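You operate a simulated robot arm through the tools that you are given. There is no shell and no other tool.

You run a simulated two-armed robot. Do the job below in one go: nothing can be reset, and whatever is moved stays where it is left.

## Task
Set the controls near the upper right shelf of the green bench. At the end: the purple knob is turned to 3; the spool wheel is turned to red; the orange lever is set to left; the brown knob is turned to 8; whatever was shut is shut again. Leave all else as you found it, and nothing knocked over. The orange lever goes to its stop.

Only the result counts: the job must be done as asked and must still hold three seconds after the hand-in. Knocking over, shifting, dropping, spilling or breaking anything else fails it.

## Robot
Two 7-joint arms with two-finger parallel grippers on one trunk that stands fixed in place. Base frame: the origin is at the foot of the trunk, x ahead of it, y to its left, z up. Units: mm, degrees, N and s.
The left shoulder is at [70, 188, 1340], the right one opposite. With the tool pointing down near the work surface each hand reaches from about 240 to 780 mm from the base axis, measured 20 degrees to its own side. Payload 3.91 kg a hand.
The tool frame of a hand sits at the grasp point between the pads (the TCP): z along the fingers, y along the line on which they close. The tips reach 30 mm beyond it. The gripper opens to 110 mm. The fingers are 20 mm wide and 10 mm thick; the gripper's body (48 by 112 mm) begins 55 mm behind the TCP.
Orientation is that of the tool frame in the base frame, as [roll, pitch, yaw] about the fixed x, y, z axes, in that order (R = Rz(yaw) Ry(pitch) Rx(roll)). With the fingers straight down and closing along the base's y, the tool's x points along the base's -x, its y along +y and its z along -z.

## Interface
- The arms move only by the tool servo_tool. It takes "left_series", "right_series" or both (then of equal length, played together; a hand with none holds still); each is text: rows parted by semicolons, each of 7 numbers parted by spaces: the shift along the base's x, y, z in units of 20 mm (1.0 is 20 mm), then the turn, a rotation vector about the base's x, y, z in units of 6 degrees (1.0 is 6 degrees), then the finger opening in mm, from 0 to 110. In form: tx ty tz rx ry rz jaw; .... A call has 1 to 20 rows; each row shifts and turns the commanded pose from where the row before left it. A call with a number of a shift or a turn outside -1 to 1 is refused whole. Rows are played at 5 a second. More than 50 mm and 8.6 degrees between two rows, or a gripper value outside its range, and nothing of the call is played. Where a pose cannot be reached the arm comes as near as it can. A force on the tool above 40 N (or 10 N above the force at the start of the call, whichever is more), or a blocked arm, ends the call early, and 0.2 s more pass. The fingers move at their own pace (about 72 mm/s each) and stop on an object; they squeeze with about 42 N. The grip force told is the motor's: it shows also when the fingers shut on nothing. Time passes only in rows, and 0.2 s behind the last, so rows that do not move let the fingers close. It gives the time, the measured TCP pose, the force on the tool (base axes), the opening and the grip force at its end, in the units of the frame above (readings bear some noise), with the torque about the TCP (base axes, N m) and any sound that the robot's microphone picked up.
- Cameras (640 x 400 px; columns grow to the right, rows downward): "scene" is now at [133.2, 57.9, 1596.2]; the picture's right is [0.55, -0.84, 0.00], its down [-0.36, -0.24, -0.90] and it looks along [0.76, 0.50, -0.43] (base axes); focal length 318 px, centre (320, 200). "left" rides on the left gripper at [72, -17, -103] in its tool frame; the picture's right is [0.23, 0.97, 0.00], its down [-0.76, 0.18, -0.62] and it looks along [-0.61, 0.14, 0.78] (tool axes); focal length 222 px, centre (320, 200). "right" rides on the right gripper at [72, 17, -103] in its tool frame; the picture's right is [-0.23, 0.97, 0.00], its down [-0.76, -0.18, -0.62] and it looks along [-0.61, -0.14, 0.78] (tool axes); focal length 222 px, centre (320, 200). There is no depth. A picture from a camera that has moved, and an enlarged one, comes with that camera's place and axes in the base frame and with its lens. The place of the scene camera against the robot may be out by one fixed shift of up to 25 mm in any direction.
- snapshot(camera): a new picture of that camera. It takes no simulated time.
- slide_trunk(by): slides the trunk up (or, below 0, down) by that many mm; the arms and the scene camera ride with it, the base frame stays. It gives what a move gives, with no picture.
- aim_head(pan, tilt): turns the head with the scene camera to pan (to the left, within 86 degrees either way) and tilt (down, from -29 to 69), counted from straight ahead of the robot. It gives what a move gives.
- inspect(camera, box): a new picture of the part [left, top, right, bottom] of that camera's present view, enlarged. It takes no simulated time.
- finish_job(): hands the job in; it is judged then, once.

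Places have to be worked out from the pictures, the camera data and where the tool is seen. Open the grippers and draw the arms clear of the work before you hand the job in, unless the task says otherwise.

The tools are called after "Request:" by a JSON object that holds its "op" and its "data". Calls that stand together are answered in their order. servo_tool: Moves the arms, as the interface text tells. Its arguments: {"type":"object","properties":{"left_series":{"type":"string"},"right_series":{"type":"string"}},"required":[]} The other tools are called the same way: slide_trunk (by) slides the trunk up or down; aim_head (pan, tilt) turns the head that bears the scene camera; snapshot (camera) takes a picture; inspect (camera, box) takes an enlarged picture of a part of a camera's view; finish_job () hands the job in.

At the start:

```text
clock: 0.0
left_eef_pos: [378.2, 487.6, 1364.3]
left_ee_rot: [180.0, 0.0, -180.0]
left_wrist_force: [0.8, -0.4, 0.3]
left_ft_torque: [-0.02, -0.01, -0.01]
left_width: 110.1
left_gripper_force: 0.1
right_eef_pos: [313.1, 42.8, 1458.7]
right_ee_rot: [179.9, 0.0, 180.0]
right_wrist_force: [-0.7, -0.5, -0.3]
right_ft_torque: [0.02, 0.01, 0.02]
right_width: 110.1
right_gripper_force: 0.0
trunk travel left (down, up): [-850.0, 90.0]
head pan, tilt: [33.3, 25.4]
```

scene: 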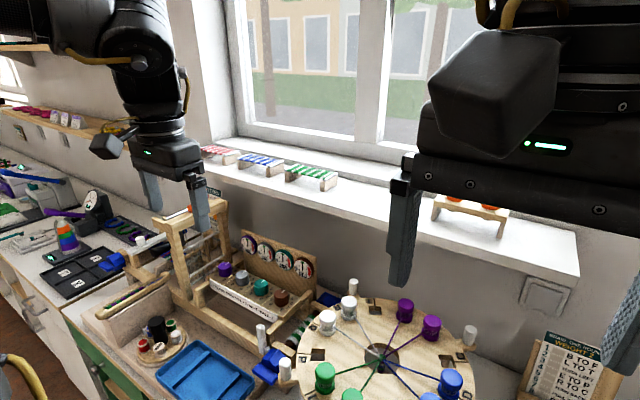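
right: 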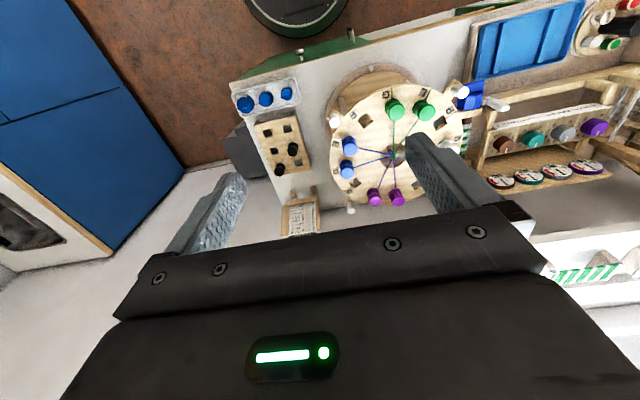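
left: 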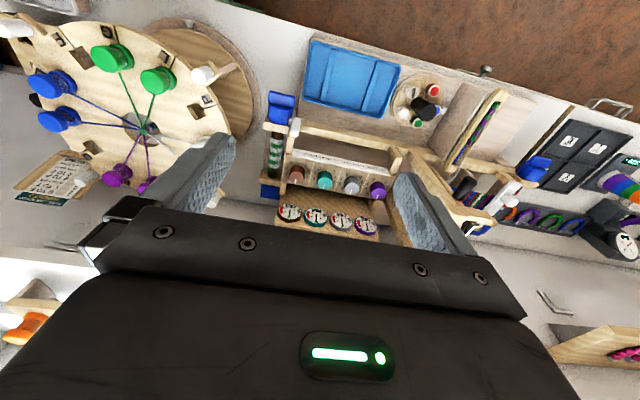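

I start by looking closer at the control area in the scene and wrist cameras before moving anything.

Request:
{"op": "inspect", "data": {"camera": "scene", "box": [160, 180, 360, 400]}}

Request:
{"op": "inspect", "data": {"camera": "left", "box": [230, 60, 530, 260]}}

Request:
{"op": "inspect", "data": {"camera": "right", "box": [420, 0, 640, 240]}}

Request:
{"op": "inspect", "data": {"camera": "scene", "box": [0, 80, 200, 300]}}

```text
1.82 times, centred on (260, 290) of scene
camera zoom: at [133.2, 57.9, 1596.2], right [0.55, -0.84, 0.0], down [-0.36, -0.24, -0.9], along [0.76, 0.5, -0.43], focal length 578 px, centre (429, 36)
```

zoom: 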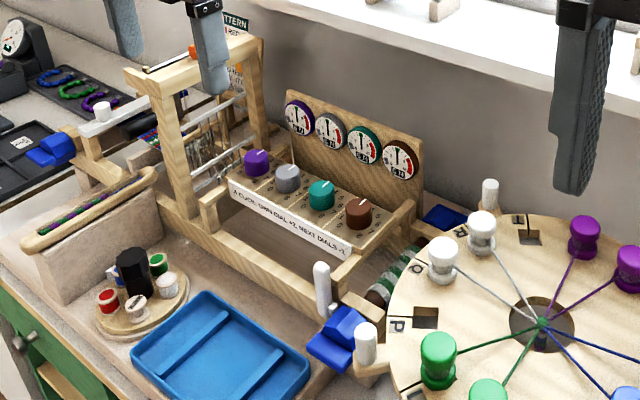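

```text
2.00 times, centred on (380, 160) of left
camera zoom: at [305.5, 471.1, 1467.7], right [-0.23, 0.97, 0.0], down [0.76, 0.18, 0.62], along [0.61, 0.14, -0.78], focal length 444 px, centre (200, 280)
```

zoom: 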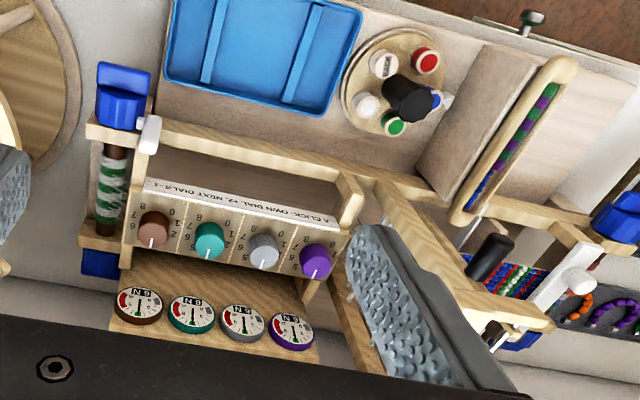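

```text
1.67 times, centred on (530, 120) of right
camera zoom: at [242.8, 60.5, 1561.6], right [0.23, 0.97, 0.0], down [0.76, -0.18, 0.62], along [0.61, -0.14, -0.78], focal length 370 px, centre (-30, 333)
```

zoom: 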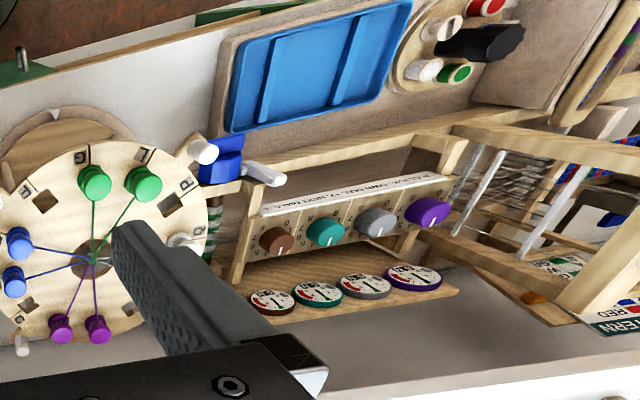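

```text
1.82 times, centred on (100, 190) of scene
camera zoom: at [133.2, 57.9, 1596.2], right [0.55, -0.84, 0.0], down [-0.36, -0.24, -0.9], along [0.76, 0.5, -0.43], focal length 578 px, centre (720, 218)
```

zoom: 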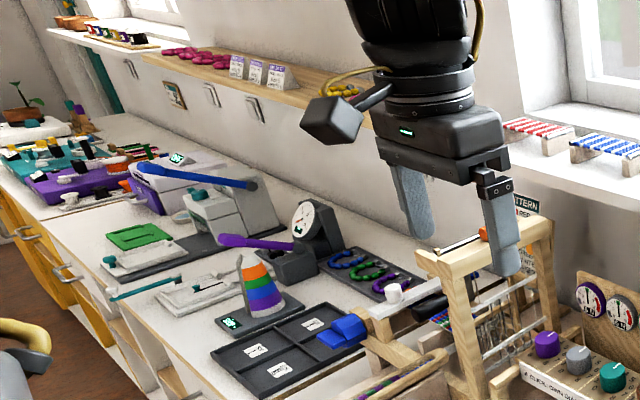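

The knob panel, loom and a small spool turntable are visible; I look more closely at each, to read the labels.

Request:
{"op": "inspect", "data": {"camera": "scene", "box": [130, 300, 220, 360]}}

Request:
{"op": "inspect", "data": {"camera": "left", "box": [280, 140, 400, 240]}}

Request:
{"op": "inspect", "data": {"camera": "scene", "box": [200, 220, 330, 330]}}

Request:
{"op": "inspect", "data": {"camera": "left", "box": [390, 60, 450, 130]}}

Request:
{"op": "inspect", "data": {"camera": "scene", "box": [150, 180, 240, 250]}}

```text
6.67 times, centred on (175, 330) of scene
camera zoom: at [133.2, 57.9, 1596.2], right [0.55, -0.84, 0.0], down [-0.36, -0.24, -0.9], along [0.76, 0.5, -0.43], focal length 2121 px, centre (1287, -667)
```

zoom: 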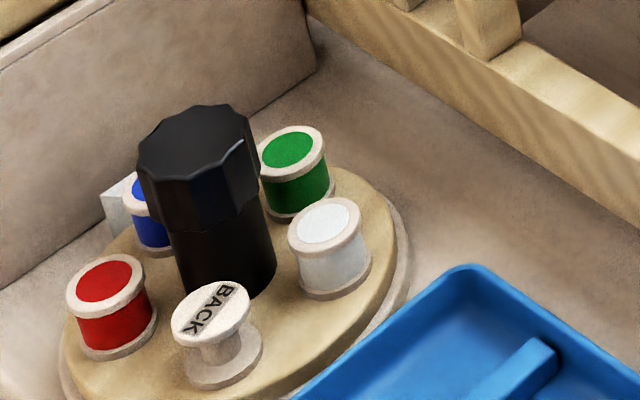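

```text
4.00 times, centred on (340, 190) of left
camera zoom: at [305.5, 471.1, 1467.7], right [-0.23, 0.97, 0.0], down [0.76, 0.18, 0.62], along [0.61, 0.14, -0.78], focal length 888 px, centre (240, 240)
```

zoom: 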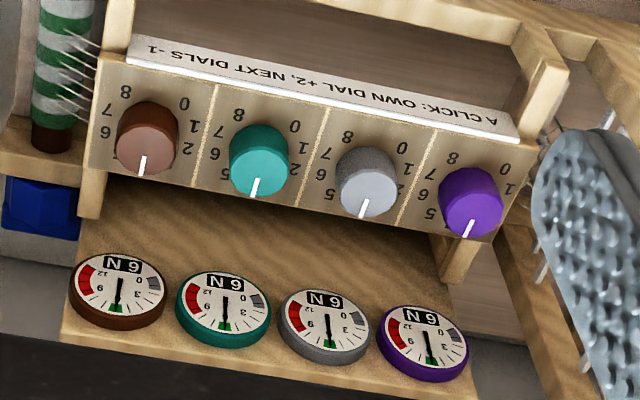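

```text
3.64 times, centred on (265, 275) of scene
camera zoom: at [133.2, 57.9, 1596.2], right [0.55, -0.84, 0.0], down [-0.36, -0.24, -0.9], along [0.76, 0.5, -0.43], focal length 1157 px, centre (520, -73)
```

zoom: 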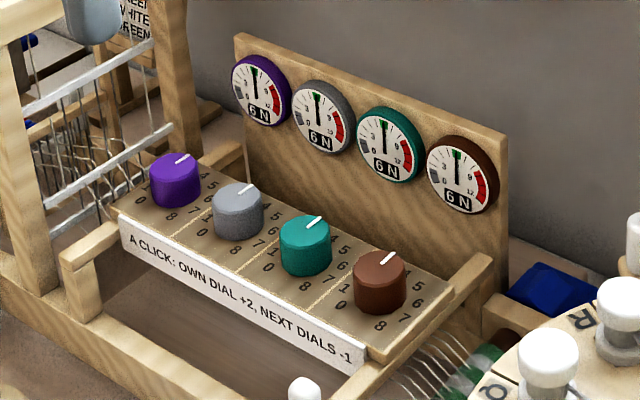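

```text
5.71 times, centred on (420, 95) of left
camera zoom: at [305.5, 471.1, 1467.7], right [-0.23, 0.97, 0.0], down [0.76, 0.18, 0.62], along [0.61, 0.14, -0.78], focal length 1269 px, centre (-251, 800)
```

zoom: 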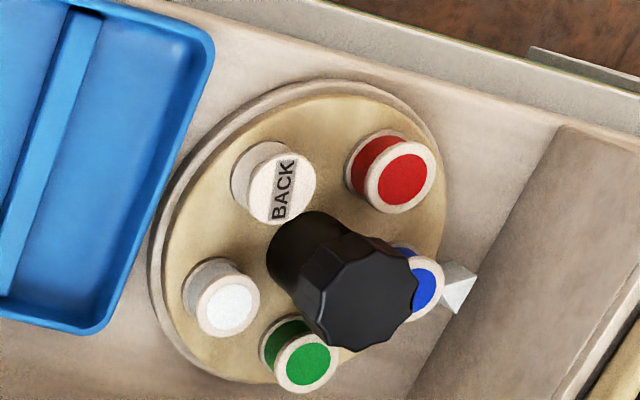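

```text
5.71 times, centred on (195, 215) of scene
camera zoom: at [133.2, 57.9, 1596.2], right [0.55, -0.84, 0.0], down [-0.36, -0.24, -0.9], along [0.76, 0.5, -0.43], focal length 1818 px, centre (1034, 114)
```

zoom: 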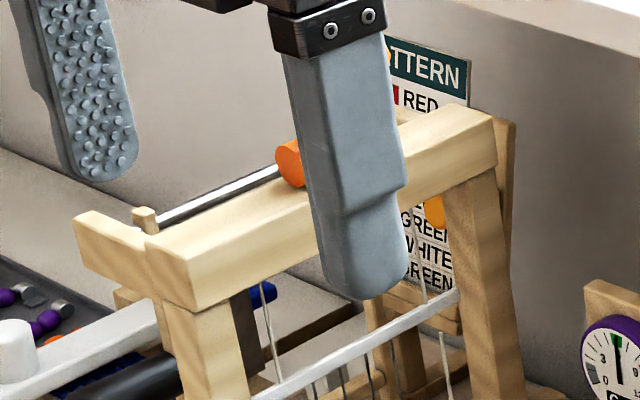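

The knobs seem to lie in a row along y near x≈602 (brown y≈482, purple y≈692, z≈1010), and the spool wheel near (396, 724, 985). The left gripper hides the loom's orange lever, so I turn the head to see the rest.

Request:
{"op": "aim_head", "data": {"pan": 52, "tilt": 36}}

Request:
{"op": "snapshot", "data": {"camera": "scene"}}

```text
clock: 0.8
left_eef_pos: [377.3, 486.2, 1363.5]
left_ee_rot: [-179.9, 0.0, -179.9]
left_wrist_force: [-0.4, -0.2, 0.3]
left_ft_torque: [0.02, -0.04, -0.03]
left_width: 109.7
left_gripper_force: 0.1
right_eef_pos: [312.5, 44.0, 1457.7]
right_ee_rot: [179.9, 0.0, -180.0]
right_wrist_force: [0.2, 0.1, -0.4]
right_ft_torque: [0.01, 0.0, 0.01]
right_width: 109.8
right_gripper_force: 0.0
trunk travel left (down, up): [-850.0, 90.0]
head pan, tilt: [52.0, 36.0]
```

```text
taken
camera scene: at [110.2, 76.3, 1579.5], right [0.79, -0.62, 0.0], down [-0.36, -0.46, -0.81], along [0.5, 0.64, -0.59], focal length 318 px, centre (320, 200)
```

scene: 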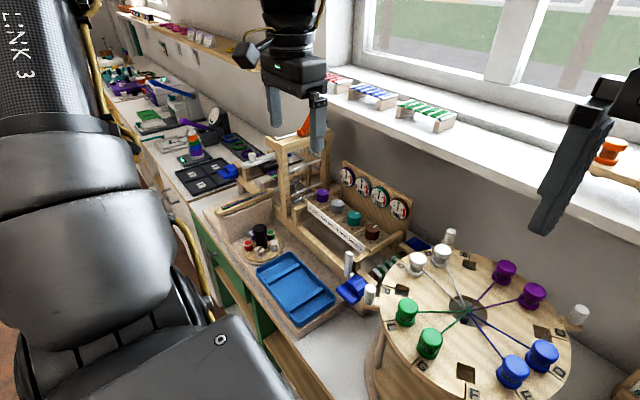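

Now I zoom on the loom and its orange lever from this viewpoint.

Request:
{"op": "inspect", "data": {"camera": "scene", "box": [210, 100, 350, 220]}}

Request:
{"op": "inspect", "data": {"camera": "scene", "box": [220, 210, 350, 320]}}

```text
3.33 times, centred on (280, 160) of scene
camera zoom: at [110.2, 76.3, 1579.5], right [0.79, -0.62, 0.0], down [-0.36, -0.46, -0.81], along [0.5, 0.64, -0.59], focal length 1060 px, centre (453, 333)
```

zoom: 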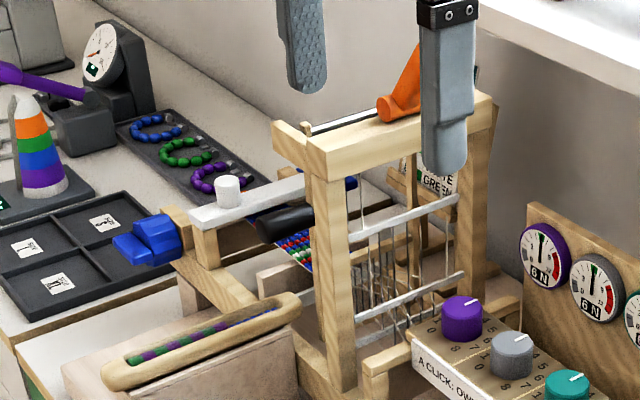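

```text
3.64 times, centred on (285, 265) of scene
camera zoom: at [110.2, 76.3, 1579.5], right [0.79, -0.62, 0.0], down [-0.36, -0.46, -0.81], along [0.5, 0.64, -0.59], focal length 1157 px, centre (447, -36)
```

zoom: 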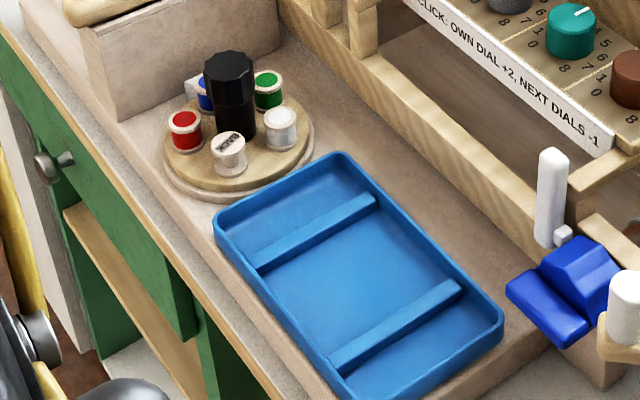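

The orange lever sits on top of the loom frame, partly hidden by the left gripper. I move the left hand back, left and up (free space) so that its own camera looks at the loom.

Request:
{"op": "servo_tool", "data": {"left_series": "-0.4 1 0.3 0 0 0 110;-0.4 1 0.3 0 0 0 110;-0.4 1 0.3 0 0 0 110;-0.4 1 0.3 0 0 0 110;-0.4 1 0.3 0 0 0 110;-0.4 1 0.3 0 0 0 110;-0.4 1 0.3 0 0 0 110;-0.4 1 0.3 0 0 0 110;-0.4 1 0.3 0 0 0 110;-0.4 1 0.3 0 0 0 110;-0.4 1 0.3 0 0 0 110;-0.4 1 0.3 0 0 0 110"}}

Request:
{"op": "snapshot", "data": {"camera": "left"}}

Request:
{"op": "snapshot", "data": {"camera": "scene"}}

```text
clock: 3.4
left_eef_pos: [284.5, 728.2, 1435.3]
left_ee_rot: [179.9, -0.2, -180.0]
left_wrist_force: [0.1, 0.5, 0.2]
left_ft_torque: [0.01, 0.01, 0.03]
left_width: 110.0
left_gripper_force: 0.1
right_eef_pos: [316.2, 44.2, 1457.9]
right_ee_rot: [-179.9, -0.1, 179.9]
right_wrist_force: [1.5, 0.5, -0.1]
right_ft_torque: [-0.01, 0.02, 0.0]
right_width: 110.0
right_gripper_force: 0.0
trunk travel left (down, up): [-850.0, 90.0]
head pan, tilt: [52.0, 36.0]
```

```text
taken
camera left: at [212.7, 713.3, 1538.4], right [-0.23, 0.97, 0.0], down [0.76, 0.18, 0.62], along [0.61, 0.14, -0.78], focal length 222 px, centre (320, 200)
```

left: 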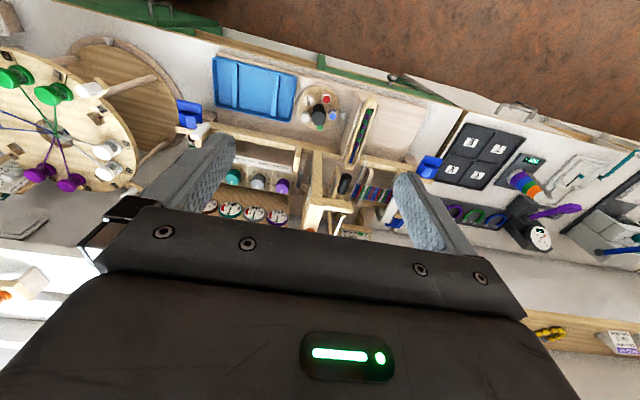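

```text
taken
camera scene: at [111.3, 77.3, 1579.4], right [0.79, -0.62, 0.0], down [-0.36, -0.46, -0.81], along [0.5, 0.64, -0.59], focal length 318 px, centre (320, 200)
```

scene: 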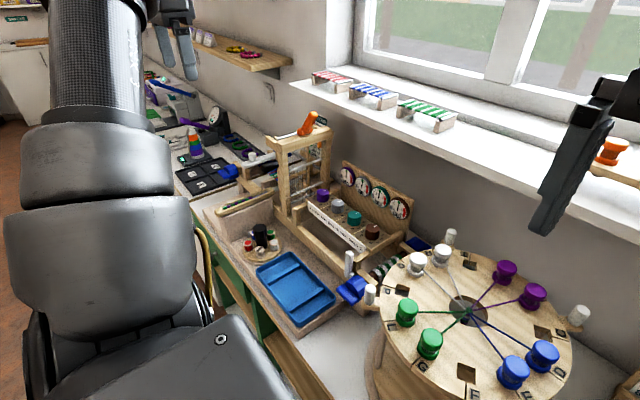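

Request:
{"op": "inspect", "data": {"camera": "scene", "box": [240, 100, 350, 180]}}

Request:
{"op": "inspect", "data": {"camera": "left", "box": [280, 130, 420, 260]}}

Request:
{"op": "inspect", "data": {"camera": "left", "box": [200, 40, 400, 180]}}

```text
5.00 times, centred on (295, 140) of scene
camera zoom: at [111.3, 77.3, 1579.4], right [0.79, -0.62, 0.0], down [-0.36, -0.46, -0.81], along [0.5, 0.64, -0.59], focal length 1590 px, centre (445, 500)
```

zoom: 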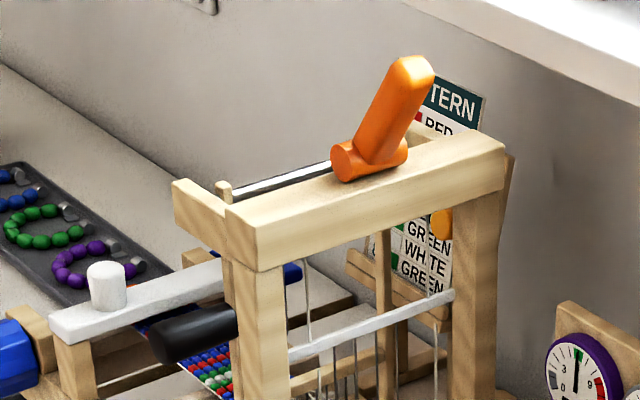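

```text
3.08 times, centred on (350, 195) of left
camera zoom: at [212.7, 713.3, 1538.4], right [-0.23, 0.97, 0.0], down [0.76, 0.18, 0.62], along [0.61, 0.14, -0.78], focal length 684 px, centre (228, 215)
```

zoom: 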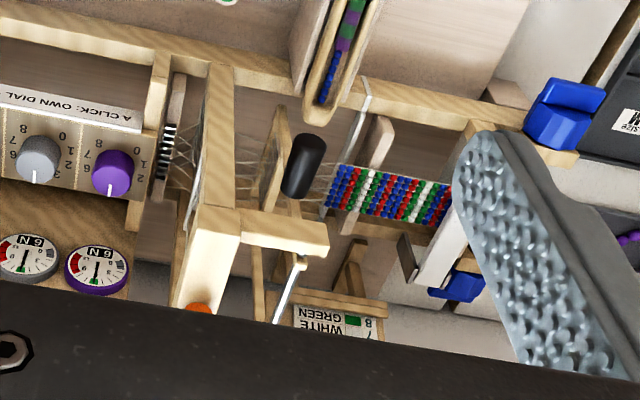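

```text
2.86 times, centred on (300, 110) of left
camera zoom: at [212.7, 713.3, 1538.4], right [-0.23, 0.97, 0.0], down [0.76, 0.18, 0.62], along [0.61, 0.14, -0.78], focal length 635 px, centre (377, 457)
```

zoom: 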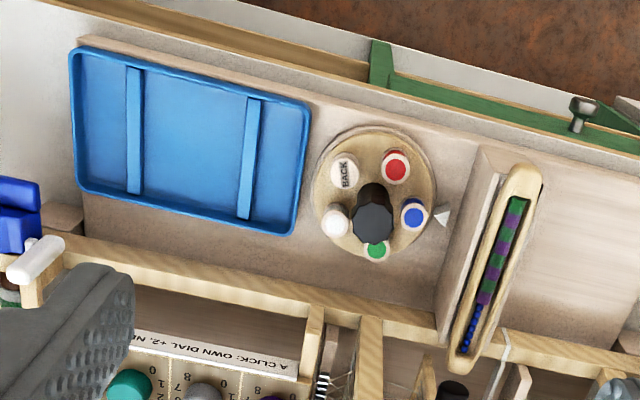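

The orange lever is a toggle on top of the loom beam (hub near (605, 779, 1170), tip leaning to −y); it must swing to +y. I bring the left hand over the knob panel at a safe height to get close views for precise positions and to test reach.

Request:
{"op": "servo_tool", "data": {"left_series": "0 -1 0 0 0 0 110;0 -1 0 0 0 0 110;0.5 -1 0 0 0 0 110;0.5 -1 -0.5 0 0 0 110;1 -1 -1 0 0 0 110;1 -1 -1 0 0 0 110;1 -0.5 -1 0 0 0 110;1 0 -1 0 0 0 110;1 0 -1 0 0 0 110;1 0 -1 0 0 0 110;1 0 -1 0 0 0 110;1 0 -1 0 0 0 110;1 0 -1 0 0 0 110;1 0 0 0 0 0 110"}}

Request:
{"op": "snapshot", "data": {"camera": "left"}}

Request:
{"op": "snapshot", "data": {"camera": "scene"}}

```text
clock: 6.4
left_eef_pos: [503.3, 596.2, 1247.1]
left_ee_rot: [180.0, -0.1, 180.0]
left_wrist_force: [1.1, -0.9, -0.1]
left_ft_torque: [0.0, 0.01, -0.01]
left_width: 109.9
left_gripper_force: 0.0
right_eef_pos: [313.4, 42.9, 1458.2]
right_ee_rot: [180.0, -0.1, 179.9]
right_wrist_force: [1.3, -1.1, -0.7]
right_ft_torque: [0.0, 0.01, -0.03]
right_width: 110.2
right_gripper_force: 0.2
trunk travel left (down, up): [-850.0, 90.0]
head pan, tilt: [52.0, 36.0]
```

```text
taken
camera left: at [430.7, 580.0, 1349.9], right [-0.23, 0.97, 0.0], down [0.76, 0.18, 0.62], along [0.61, 0.14, -0.78], focal length 222 px, centre (320, 200)
```

left: 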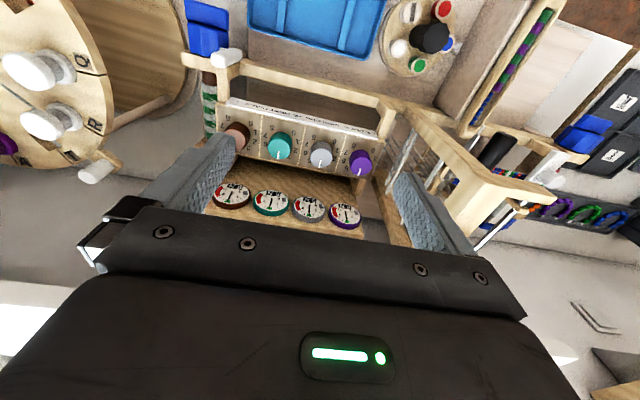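

```text
taken
camera scene: at [111.6, 75.4, 1579.4], right [0.79, -0.62, 0.0], down [-0.36, -0.46, -0.81], along [0.5, 0.64, -0.59], focal length 318 px, centre (320, 200)
```

scene: 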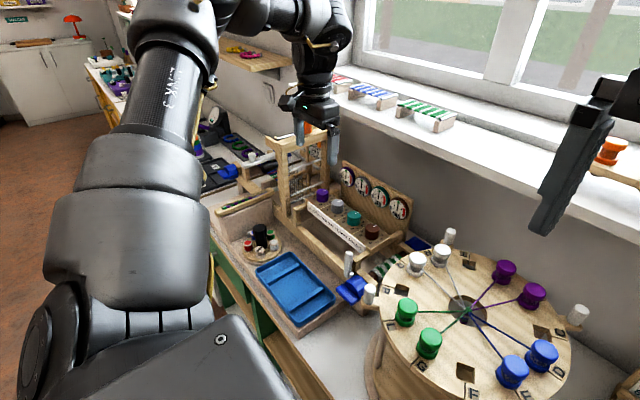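

The hand is at (503, 596, 1247). I zoom on the knob panel in the wrist view for accurate geometry and the scale angles.

Request:
{"op": "inspect", "data": {"camera": "left", "box": [200, 90, 400, 230]}}

Request:
{"op": "inspect", "data": {"camera": "left", "box": [320, 120, 400, 190]}}

Request:
{"op": "inspect", "data": {"camera": "left", "box": [380, 0, 480, 80]}}

```text
2.86 times, centred on (300, 160) of left
camera zoom: at [430.7, 580.0, 1349.9], right [-0.23, 0.97, 0.0], down [0.76, 0.18, 0.62], along [0.61, 0.14, -0.78], focal length 635 px, centre (377, 314)
```

zoom: 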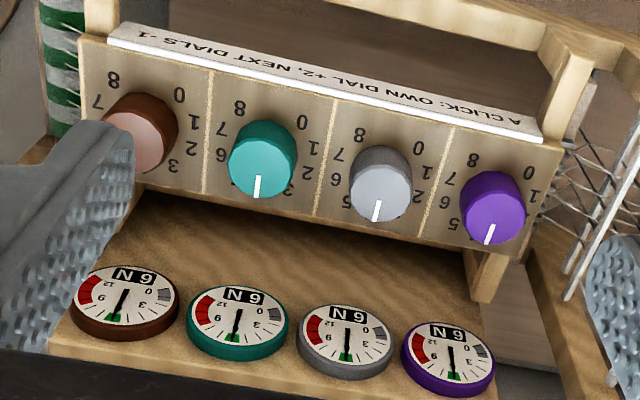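

```text
5.71 times, centred on (360, 155) of left
camera zoom: at [430.7, 580.0, 1349.9], right [-0.23, 0.97, 0.0], down [0.76, 0.18, 0.62], along [0.61, 0.14, -0.78], focal length 1269 px, centre (91, 457)
```

zoom: 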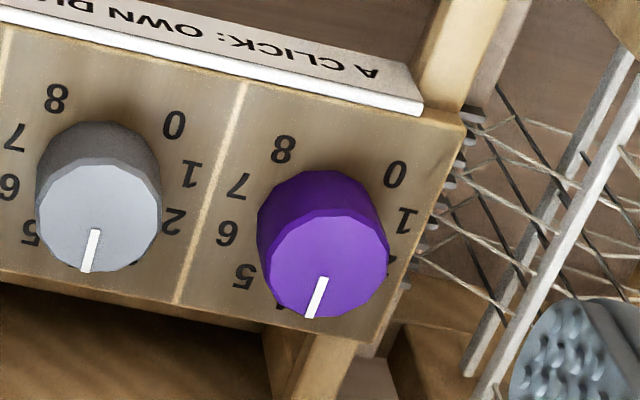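

```text
5.00 times, centred on (430, 40) of left
camera zoom: at [430.7, 580.0, 1349.9], right [-0.23, 0.97, 0.0], down [0.76, 0.18, 0.62], along [0.61, 0.14, -0.78], focal length 1111 px, centre (-230, 1000)
```

zoom: 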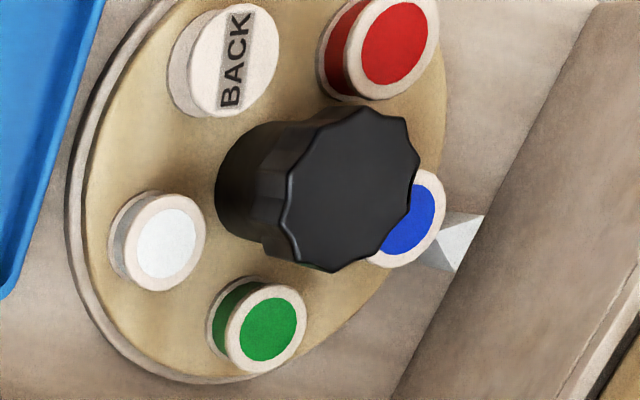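

Geometry from two wrist views: purple knob axis ≈ (612, 697), top z ≈ 998, label steps ≈ 35° (clockwise from above raises the number). Now I check the scene view of the gripper and lever to calibrate the scene camera's shift.

Request:
{"op": "inspect", "data": {"camera": "scene", "box": [260, 80, 380, 180]}}

Request:
{"op": "inspect", "data": {"camera": "left", "box": [400, 80, 600, 260]}}

```text
4.00 times, centred on (320, 130) of scene
camera zoom: at [111.6, 75.4, 1579.4], right [0.79, -0.62, 0.0], down [-0.36, -0.46, -0.81], along [0.5, 0.64, -0.59], focal length 1272 px, centre (320, 480)
```

zoom: 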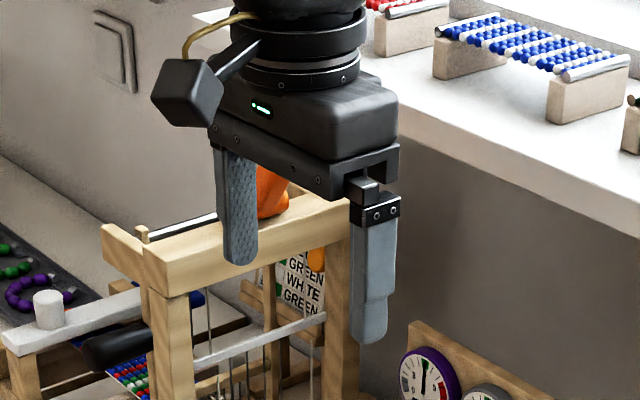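

```text
2.22 times, centred on (500, 170) of left
camera zoom: at [430.7, 580.0, 1349.9], right [-0.23, 0.97, 0.0], down [0.76, 0.18, 0.62], along [0.61, 0.14, -0.78], focal length 494 px, centre (-80, 267)
```

zoom: 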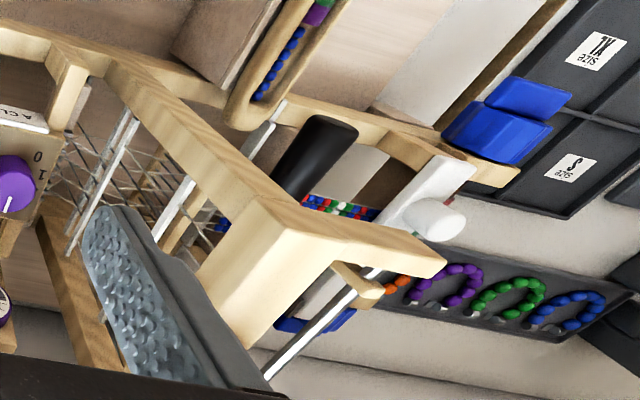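

The scene camera sits about 15–18 mm lower than told. To see the orange lever unobstructed with the wrist camera, I back off and tilt the left tool forward so that its camera looks at the loom top.

Request:
{"op": "servo_tool", "data": {"left_series": "-1 0.3 1 0 0 0 110;-1 0.5 1 0 0 0 110;-1 0.7 1 0 -1 0 110;-1 0.8 0.8 0 -1 0 110;-1 0.8 0.8 0 -1 0 110;-0.5 0.8 0.5 0 -1 0 110;0 0.8 0.5 0 -1 0 110;0 0.3 0 0 -1 0 110"}}

Request:
{"op": "snapshot", "data": {"camera": "left"}}

Request:
{"op": "snapshot", "data": {"camera": "scene"}}

```text
clock: 8.2
left_eef_pos: [392.6, 698.0, 1358.3]
left_ee_rot: [-179.9, 36.1, 180.0]
left_wrist_force: [-1.0, 0.6, -0.1]
left_ft_torque: [-0.04, 0.01, 0.0]
left_width: 110.0
left_gripper_force: 0.1
right_eef_pos: [312.1, 44.5, 1457.7]
right_ee_rot: [-179.9, 0.0, 180.0]
right_wrist_force: [-0.3, -0.7, 0.4]
right_ft_torque: [0.01, 0.01, 0.01]
right_width: 110.2
right_gripper_force: 0.1
trunk travel left (down, up): [-850.0, 90.0]
head pan, tilt: [52.0, 36.0]
```

```text
taken
camera left: at [273.6, 683.1, 1398.6], right [-0.18, 0.97, -0.13], down [0.25, 0.18, 0.95], along [0.95, 0.14, -0.27], focal length 222 px, centre (320, 200)
```

left: 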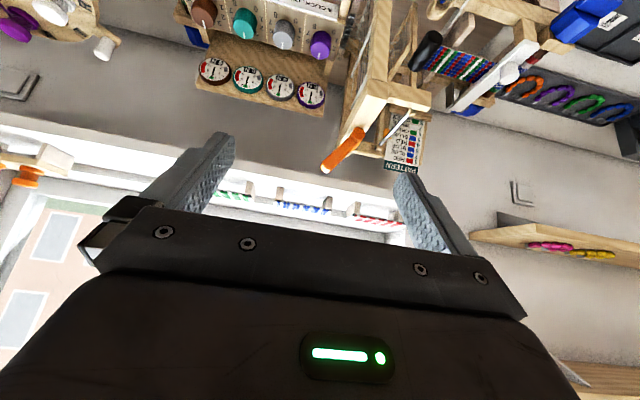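

```text
taken
camera scene: at [109.0, 77.9, 1579.5], right [0.79, -0.62, 0.0], down [-0.36, -0.46, -0.81], along [0.5, 0.64, -0.59], focal length 318 px, centre (320, 200)
```

scene: 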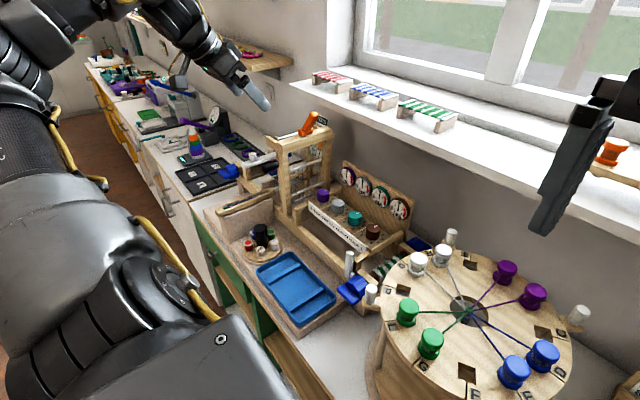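

The lever is now clearly visible in the wrist view; I zoom in on it.

Request:
{"op": "inspect", "data": {"camera": "left", "box": [300, 60, 460, 180]}}

Request:
{"op": "inspect", "data": {"camera": "left", "box": [170, 0, 350, 110]}}

Request:
{"op": "inspect", "data": {"camera": "scene", "box": [250, 100, 350, 180]}}

```text
3.33 times, centred on (380, 120) of left
camera zoom: at [273.6, 683.1, 1398.6], right [-0.18, 0.97, -0.13], down [0.25, 0.18, 0.95], along [0.95, 0.14, -0.27], focal length 740 px, centre (120, 467)
```

zoom: 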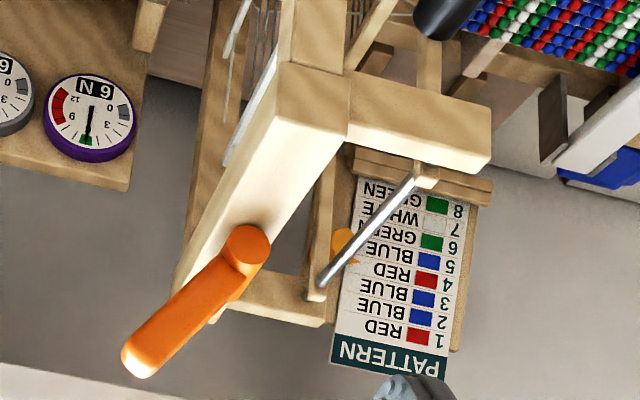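

```text
3.56 times, centred on (260, 55) of left
camera zoom: at [273.6, 683.1, 1398.6], right [-0.18, 0.97, -0.13], down [0.25, 0.18, 0.95], along [0.95, 0.14, -0.27], focal length 790 px, centre (533, 716)
```

zoom: 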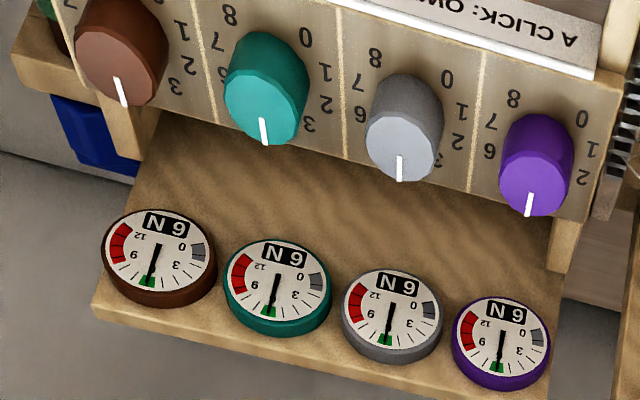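

```text
5.00 times, centred on (300, 140) of scene
camera zoom: at [109.0, 77.9, 1579.5], right [0.79, -0.62, 0.0], down [-0.36, -0.46, -0.81], along [0.5, 0.64, -0.59], focal length 1590 px, centre (420, 500)
```

zoom: 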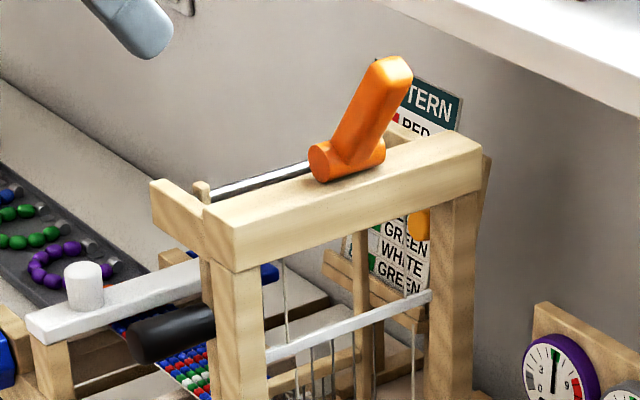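

Lever hub centre ≈ (602, 776, 1190), tip ≈ (602, 732, 1251), leaning ~36° to −y. I close the left fingers and approach on its right side, keeping the tool tilted forward for reach.

Request:
{"op": "servo_tool", "data": {"left_series": "0.9 -0.3 -0.4 0 -1 0 0;0.9 -0.3 -0.4 0 0 0 0;0.9 -0.3 -0.4 0 0 0 0;0.9 -0.3 -0.4 0 0 0 0;0.9 -0.2 -0.4 0 0 0 0;0.9 0 -0.4 0 0 0 0;0.9 0 -0.4 0 0 0 0"}}

Request:
{"op": "snapshot", "data": {"camera": "left"}}

Request:
{"op": "inspect", "data": {"camera": "scene", "box": [230, 60, 390, 180]}}

```text
clock: 9.8
left_eef_pos: [519.8, 668.0, 1302.8]
left_ee_rot: [-180.0, 41.9, 180.0]
left_wrist_force: [-0.4, 0.9, -0.5]
left_ft_torque: [-0.01, -0.01, 0.01]
left_width: 0.0
left_gripper_force: 37.8
right_eef_pos: [315.1, 43.7, 1458.2]
right_ee_rot: [-180.0, -0.1, 180.0]
right_wrist_force: [0.8, -0.4, -0.5]
right_ft_torque: [0.01, 0.01, -0.01]
right_width: 109.9
right_gripper_force: 0.1
trunk travel left (down, up): [-850.0, 90.0]
head pan, tilt: [52.0, 36.0]
```

```text
taken
camera left: at [396.7, 653.3, 1331.0], right [-0.17, 0.97, -0.15], down [0.15, 0.18, 0.97], along [0.97, 0.14, -0.18], focal length 222 px, centre (320, 200)
```

left: 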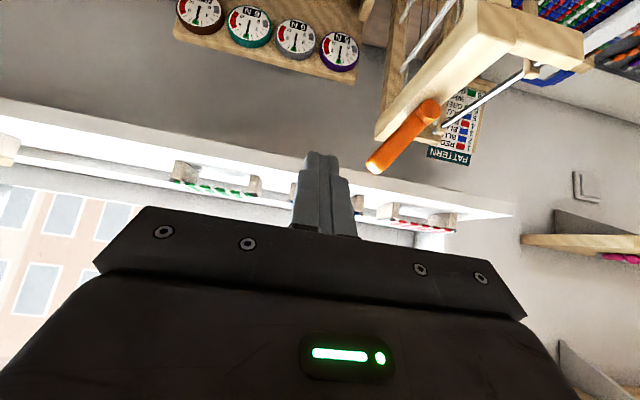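

```text
3.33 times, centred on (310, 120) of scene
camera zoom: at [111.5, 76.2, 1579.4], right [0.79, -0.62, 0.0], down [-0.36, -0.46, -0.81], along [0.5, 0.64, -0.59], focal length 1060 px, centre (353, 467)
```

zoom: 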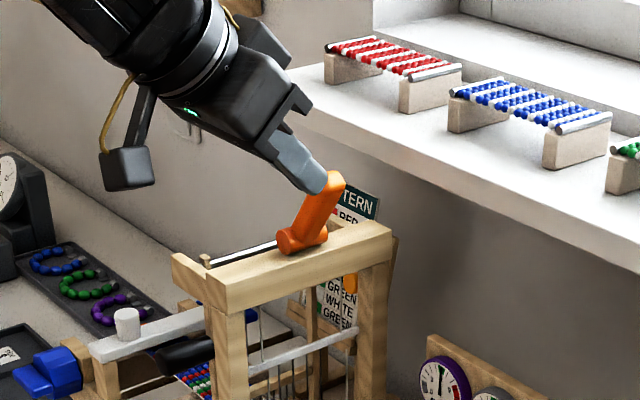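

The closed fingers are right of the lever in free space. I move forward/down to (605, 668, 1238) beside the lever's right face.

Request:
{"op": "servo_tool", "data": {"left_series": "0.85 0 -0.6 0 0 0 0;0.85 0 -0.6 0 0 0 0;0.85 0 -0.7 0 0 0 0;0.85 0 -0.7 0 0 0 0;0.85 0 -0.65 0 0 0 0;0 0 0 0 0 0 0"}}

Request:
{"op": "snapshot", "data": {"camera": "left"}}

Request:
{"op": "inspect", "data": {"camera": "scene", "box": [230, 60, 390, 180]}}

```text
clock: 11.2
left_eef_pos: [602.6, 670.2, 1240.4]
left_ee_rot: [180.0, 42.0, 180.0]
left_wrist_force: [-0.3, -0.2, -0.4]
left_ft_torque: [-0.06, -0.01, -0.01]
left_width: 0.2
left_gripper_force: 38.3
right_eef_pos: [312.6, 43.5, 1457.5]
right_ee_rot: [-179.9, 0.1, 180.0]
right_wrist_force: [0.4, 0.2, -0.3]
right_ft_torque: [0.0, -0.03, 0.03]
right_width: 110.0
right_gripper_force: 0.0
trunk travel left (down, up): [-850.0, 90.0]
head pan, tilt: [52.0, 36.0]
```

```text
taken
camera left: at [479.3, 654.6, 1269.4], right [-0.17, 0.97, -0.15], down [0.15, 0.18, 0.97], along [0.97, 0.14, -0.17], focal length 222 px, centre (320, 200)
```

left: 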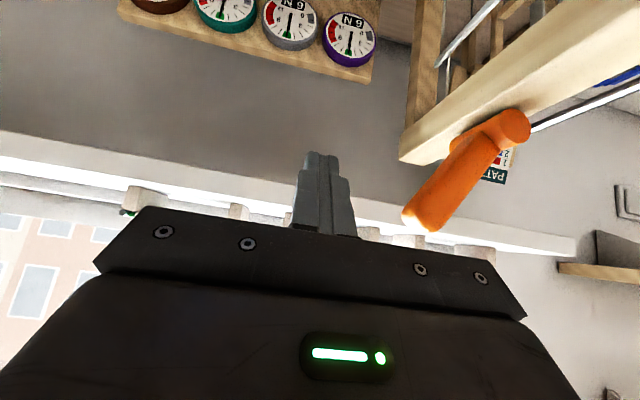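

```text
3.33 times, centred on (310, 120) of scene
camera zoom: at [109.5, 76.6, 1579.5], right [0.79, -0.62, 0.0], down [-0.36, -0.46, -0.81], along [0.5, 0.64, -0.59], focal length 1060 px, centre (353, 467)
```

zoom: 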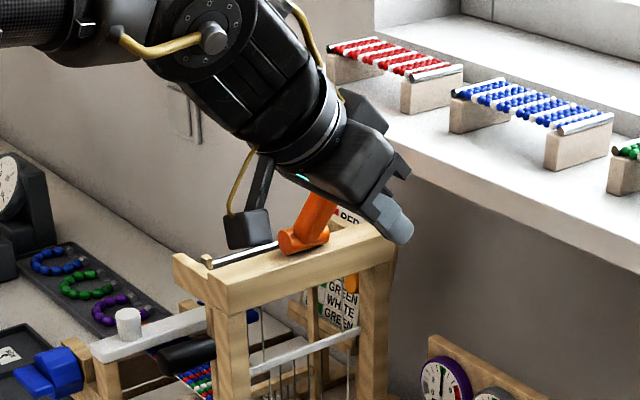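

Positions agree (hub at y≈775, lever tip at y≈731, z≈1250). I now push slowly to +y with the side of the closed fingers.

Request:
{"op": "servo_tool", "data": {"left_series": "0 0.5 0 0 0 0 0;0 0.5 0 0 0 0 0;0 0.5 0 0 0 0 0;0 0.5 0 0 0 0 0;0 0.5 0 0 0 0 0;0 0.5 0 0 0 0 0;0 0.5 0 0 0 0 0;0 0.5 0 0 0 0 0"}}

Request:
{"op": "snapshot", "data": {"camera": "left"}}

Request:
{"op": "inspect", "data": {"camera": "scene", "box": [230, 60, 390, 180]}}

```text
clock: 13.0
left_eef_pos: [605.1, 748.7, 1235.9]
left_ee_rot: [179.9, 42.0, -180.0]
left_wrist_force: [-0.2, 0.6, 0.8]
left_ft_torque: [0.02, -0.02, -0.02]
left_width: 0.2
left_gripper_force: 38.1
right_eef_pos: [314.1, 44.1, 1459.2]
right_ee_rot: [-180.0, 0.1, -180.0]
right_wrist_force: [0.2, 0.0, -0.1]
right_ft_torque: [0.02, 0.03, -0.01]
right_width: 109.8
right_gripper_force: 0.1
trunk travel left (down, up): [-850.0, 90.0]
head pan, tilt: [52.0, 36.0]
```

```text
taken
camera left: at [481.3, 734.1, 1264.4], right [-0.17, 0.97, -0.15], down [0.15, 0.18, 0.97], along [0.97, 0.14, -0.18], focal length 222 px, centre (320, 200)
```

left: 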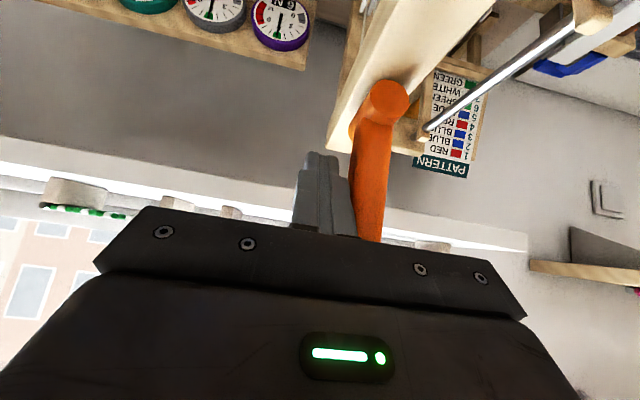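

```text
3.33 times, centred on (310, 120) of scene
camera zoom: at [110.5, 76.4, 1579.5], right [0.79, -0.62, 0.0], down [-0.36, -0.46, -0.81], along [0.5, 0.64, -0.59], focal length 1060 px, centre (353, 467)
```

zoom: 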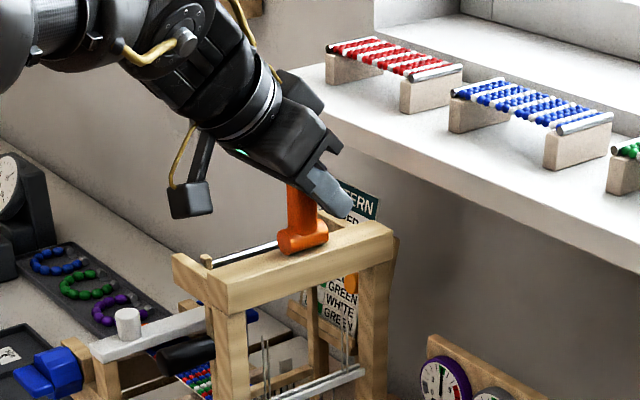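

The lever is following and now almost upright with little force. I keep pushing to +y in small steps until it meets its stop.

Request:
{"op": "servo_tool", "data": {"left_series": "0 0.5 0 0 0 0 0;0 0.5 0 0 0 0 0;0 0.5 0 0 0 0 0;0 0.4 0 0 0 0 0;0 0.3 0 0 0 0 0"}}

Request:
{"op": "snapshot", "data": {"camera": "left"}}

Request:
{"op": "inspect", "data": {"camera": "scene", "box": [230, 60, 390, 180]}}

```text
clock: 14.2
left_eef_pos: [608.9, 780.9, 1242.4]
left_ee_rot: [179.8, 41.8, 179.4]
left_wrist_force: [6.3, -33.6, -3.1]
left_ft_torque: [-0.65, -0.12, -0.22]
left_width: 0.1
left_gripper_force: 37.6
right_eef_pos: [316.2, 34.4, 1457.7]
right_ee_rot: [179.8, -0.1, 180.0]
right_wrist_force: [-0.2, -0.2, -0.2]
right_ft_torque: [-0.03, 0.01, 0.03]
right_width: 110.2
right_gripper_force: 0.0
trunk travel left (down, up): [-850.0, 90.0]
head pan, tilt: [52.0, 36.0]
```

```text
taken
camera left: at [485.0, 766.7, 1270.2], right [-0.16, 0.98, -0.15], down [0.15, 0.17, 0.97], along [0.98, 0.13, -0.18], focal length 222 px, centre (320, 200)
```

left: 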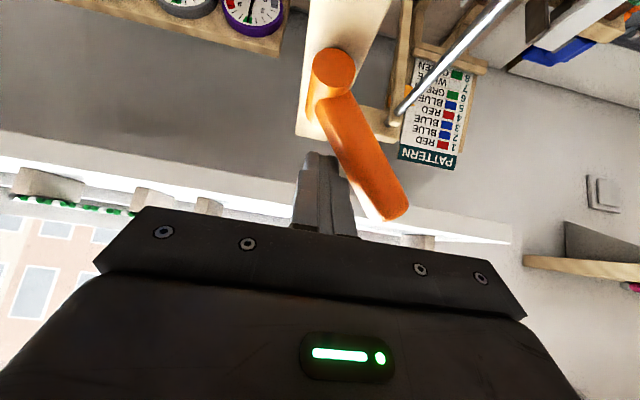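

```text
3.33 times, centred on (310, 120) of scene
camera zoom: at [112.8, 66.6, 1579.7], right [0.79, -0.62, -0.01], down [-0.37, -0.46, -0.81], along [0.5, 0.64, -0.58], focal length 1060 px, centre (353, 467)
```

zoom: 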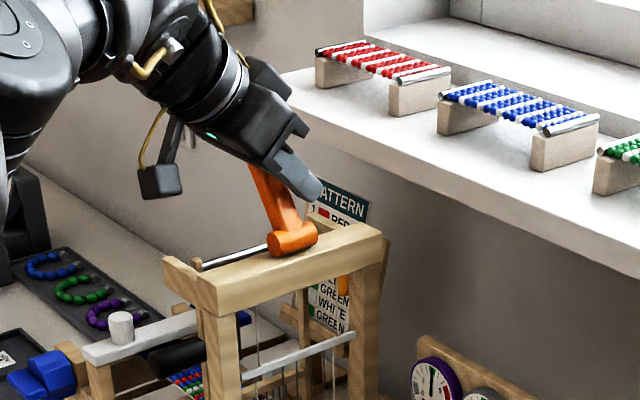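

The force jumped to 34 N and the lever stopped leaning left – it's at its stop. I back the hand off to −y and check that the lever stays.

Request:
{"op": "servo_tool", "data": {"left_series": "0 -1 0 0 0 0 0;0 -1 0 0 0 0 0;0 -1 0 0 0 0 0;-0.5 -1 0.5 0 0 0 0;-1 -1 0.5 0 0 0 0;-1 -1 0.5 0 0 0 0;-1 0 0.5 0 0 0 0"}}

Request:
{"op": "snapshot", "data": {"camera": "left"}}

Request:
{"op": "inspect", "data": {"camera": "scene", "box": [230, 60, 390, 180]}}

```text
clock: 15.8
left_eef_pos: [532.6, 674.7, 1277.8]
left_ee_rot: [179.9, 42.0, -180.0]
left_wrist_force: [0.1, 0.3, 0.1]
left_ft_torque: [0.05, -0.01, -0.01]
left_width: 0.2
left_gripper_force: 37.8
right_eef_pos: [312.8, 44.4, 1458.1]
right_ee_rot: [-179.9, 0.0, -180.0]
right_wrist_force: [0.0, -0.2, 0.5]
right_ft_torque: [-0.02, -0.01, 0.0]
right_width: 109.8
right_gripper_force: 0.1
trunk travel left (down, up): [-850.0, 90.0]
head pan, tilt: [52.0, 36.0]
```

```text
taken
camera left: at [409.6, 659.9, 1305.4], right [-0.17, 0.97, -0.15], down [0.15, 0.18, 0.97], along [0.97, 0.14, -0.18], focal length 222 px, centre (320, 200)
```

left: 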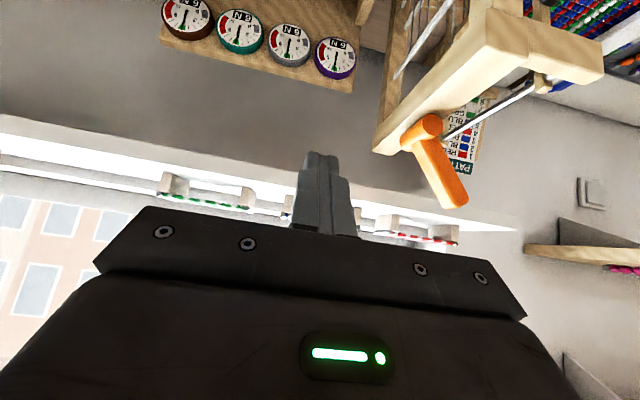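

```text
3.33 times, centred on (310, 120) of scene
camera zoom: at [109.7, 77.0, 1579.5], right [0.79, -0.62, 0.0], down [-0.36, -0.46, -0.81], along [0.5, 0.64, -0.59], focal length 1060 px, centre (353, 467)
```

zoom: 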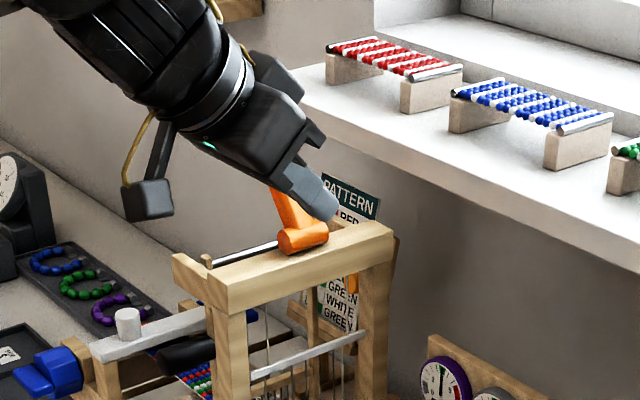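

The lever holds at the left (tip ≈ (602, 821, 1246)). Next is the purple knob at about (612, 697, top 998): I straighten the tool, yaw it by +60° and move over the knob at z≈1150 to test reach.

Request:
{"op": "servo_tool", "data": {"left_series": "0 0 0 0 1 0 60;0 0 0 0 1 0 60;0 0 0 0 1 0 60;0 0 0 0 1 0 60;0 0 0 0 1 0 60;0 0 0 0 1 0 60;0 0 0 0 1 0 60;0.5 0 -0.5 0 0 1 60;0.5 0 -0.5 0 0 1 60;0.5 0 -0.5 0 0 1 60;0.5 0.2 -0.5 0 0 1 60;0.5 0.2 -0.5 0 0 1 60;0.5 0.2 -0.5 0 0 1 60;0.5 0.2 -0.5 0 0 1 60;0.5 0.2 -0.8 0 0 1 60;0 0.1 -0.8 0 0 1 60;0 0 -0.8 0 0 1 60"}}

Request:
{"op": "snapshot", "data": {"camera": "left"}}

Request:
{"op": "snapshot", "data": {"camera": "scene"}}

```text
clock: 19.4
left_eef_pos: [581.5, 673.8, 1162.1]
left_ee_rot: [-179.9, 0.1, -119.9]
left_wrist_force: [0.6, -0.5, 0.0]
left_ft_torque: [-0.02, 0.0, 0.02]
left_width: 60.0
left_gripper_force: 0.1
left hand out of reach, approached as far as the arm can: row 14, 15, 16, 17
right_eef_pos: [312.8, 44.5, 1458.0]
right_ee_rot: [-179.9, 0.0, -180.0]
right_wrist_force: [0.3, 0.2, 0.1]
right_ft_torque: [-0.02, 0.03, -0.01]
right_width: 110.0
right_gripper_force: 0.1
trunk travel left (down, up): [-850.0, 90.0]
head pan, tilt: [52.0, 36.0]
```

```text
taken
camera left: at [560.6, 605.1, 1265.6], right [-0.96, 0.29, 0.0], down [0.22, 0.75, 0.62], along [0.18, 0.6, -0.78], focal length 222 px, centre (320, 200)
```

left: 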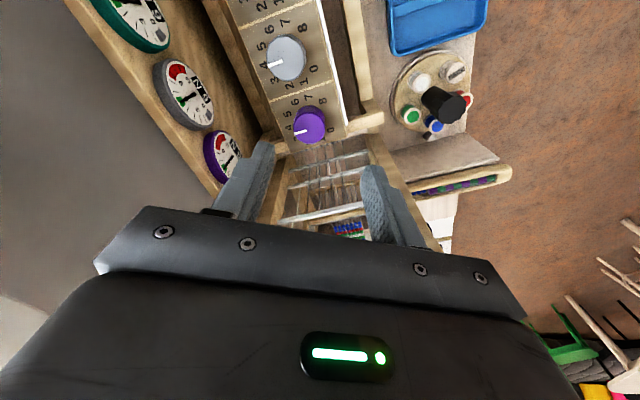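

```text
taken
camera scene: at [110.0, 77.2, 1579.5], right [0.79, -0.62, 0.0], down [-0.36, -0.46, -0.81], along [0.5, 0.64, -0.59], focal length 318 px, centre (320, 200)
```

scene: 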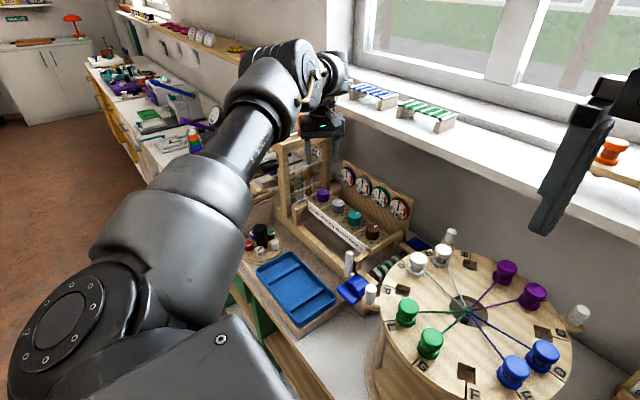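

With the tool vertical the arm's limit is about 36 mm short, so a tilt of ~18° outward is needed. I zoom on the knob in this nearer view to refine its position and height.

Request:
{"op": "inspect", "data": {"camera": "left", "box": [260, 80, 360, 160]}}

Request:
{"op": "inspect", "data": {"camera": "left", "box": [180, 30, 380, 220]}}

```text
5.00 times, centred on (310, 120) of left
camera zoom: at [560.6, 605.1, 1265.6], right [-0.96, 0.29, 0.0], down [0.22, 0.75, 0.62], along [0.18, 0.6, -0.78], focal length 1111 px, centre (370, 600)
```

zoom: 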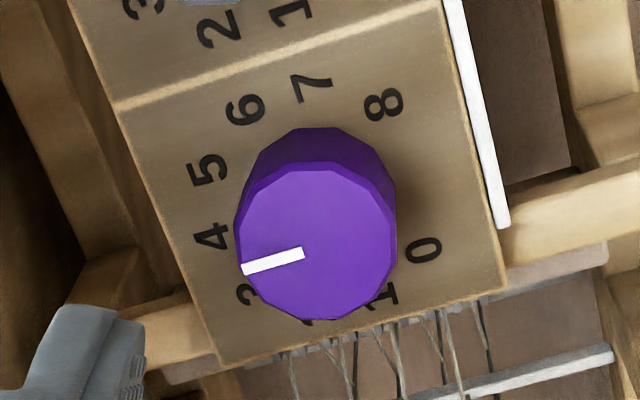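

```text
2.11 times, centred on (280, 125) of left
camera zoom: at [560.6, 605.1, 1265.6], right [-0.96, 0.29, 0.0], down [0.22, 0.75, 0.62], along [0.18, 0.6, -0.78], focal length 468 px, centre (404, 358)
```

zoom: 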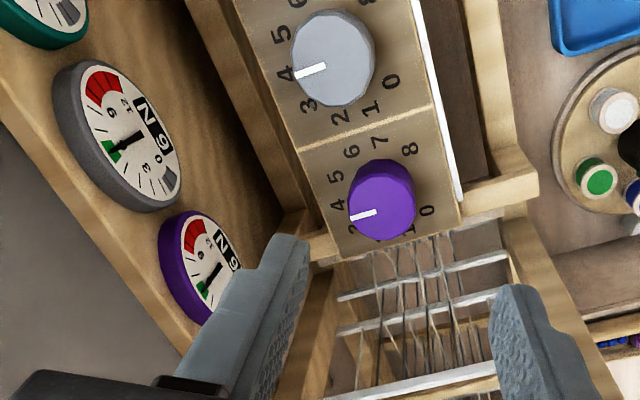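

Combining four views the purple knob's axis comes out at ≈ (603, 693), board z≈985, top z≈1012. I turn the tool to yaw +43° and tilt it 18° outward (about its closing axis), then check the resulting pose.

Request:
{"op": "servo_tool", "data": {"left_series": "0 0 0 0 0 -0.95 60;0 0 0 0 0 -0.95 60;0 0 0 0 0 -0.93 60;0 0 0 0.682 -0.731 0 60;0 0 0 0.682 -0.731 0 60;0 0 0 0.682 -0.731 0 60;0 0 0 0 0 0 60"}}

Request:
{"op": "snapshot", "data": {"camera": "left"}}

```text
clock: 21.0
left_eef_pos: [584.3, 675.0, 1166.2]
left_ee_rot: [180.0, 18.0, -137.1]
left_wrist_force: [-0.3, -0.1, 0.6]
left_ft_torque: [0.0, 0.02, 0.0]
left_width: 59.8
left_gripper_force: 0.0
right_eef_pos: [313.8, 42.8, 1458.5]
right_ee_rot: [180.0, 0.0, 180.0]
right_wrist_force: [0.2, -0.2, 0.7]
right_ft_torque: [0.04, -0.01, 0.0]
right_width: 110.2
right_gripper_force: 0.1
trunk travel left (down, up): [-850.0, 90.0]
head pan, tilt: [52.0, 36.0]
```

```text
taken
camera left: at [521.2, 594.9, 1240.6], right [-0.82, 0.56, -0.07], down [0.27, 0.49, 0.83], along [0.5, 0.66, -0.56], focal length 222 px, centre (320, 200)
```

left: 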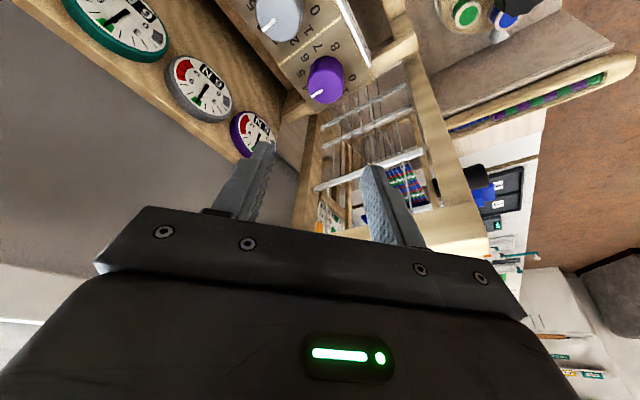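

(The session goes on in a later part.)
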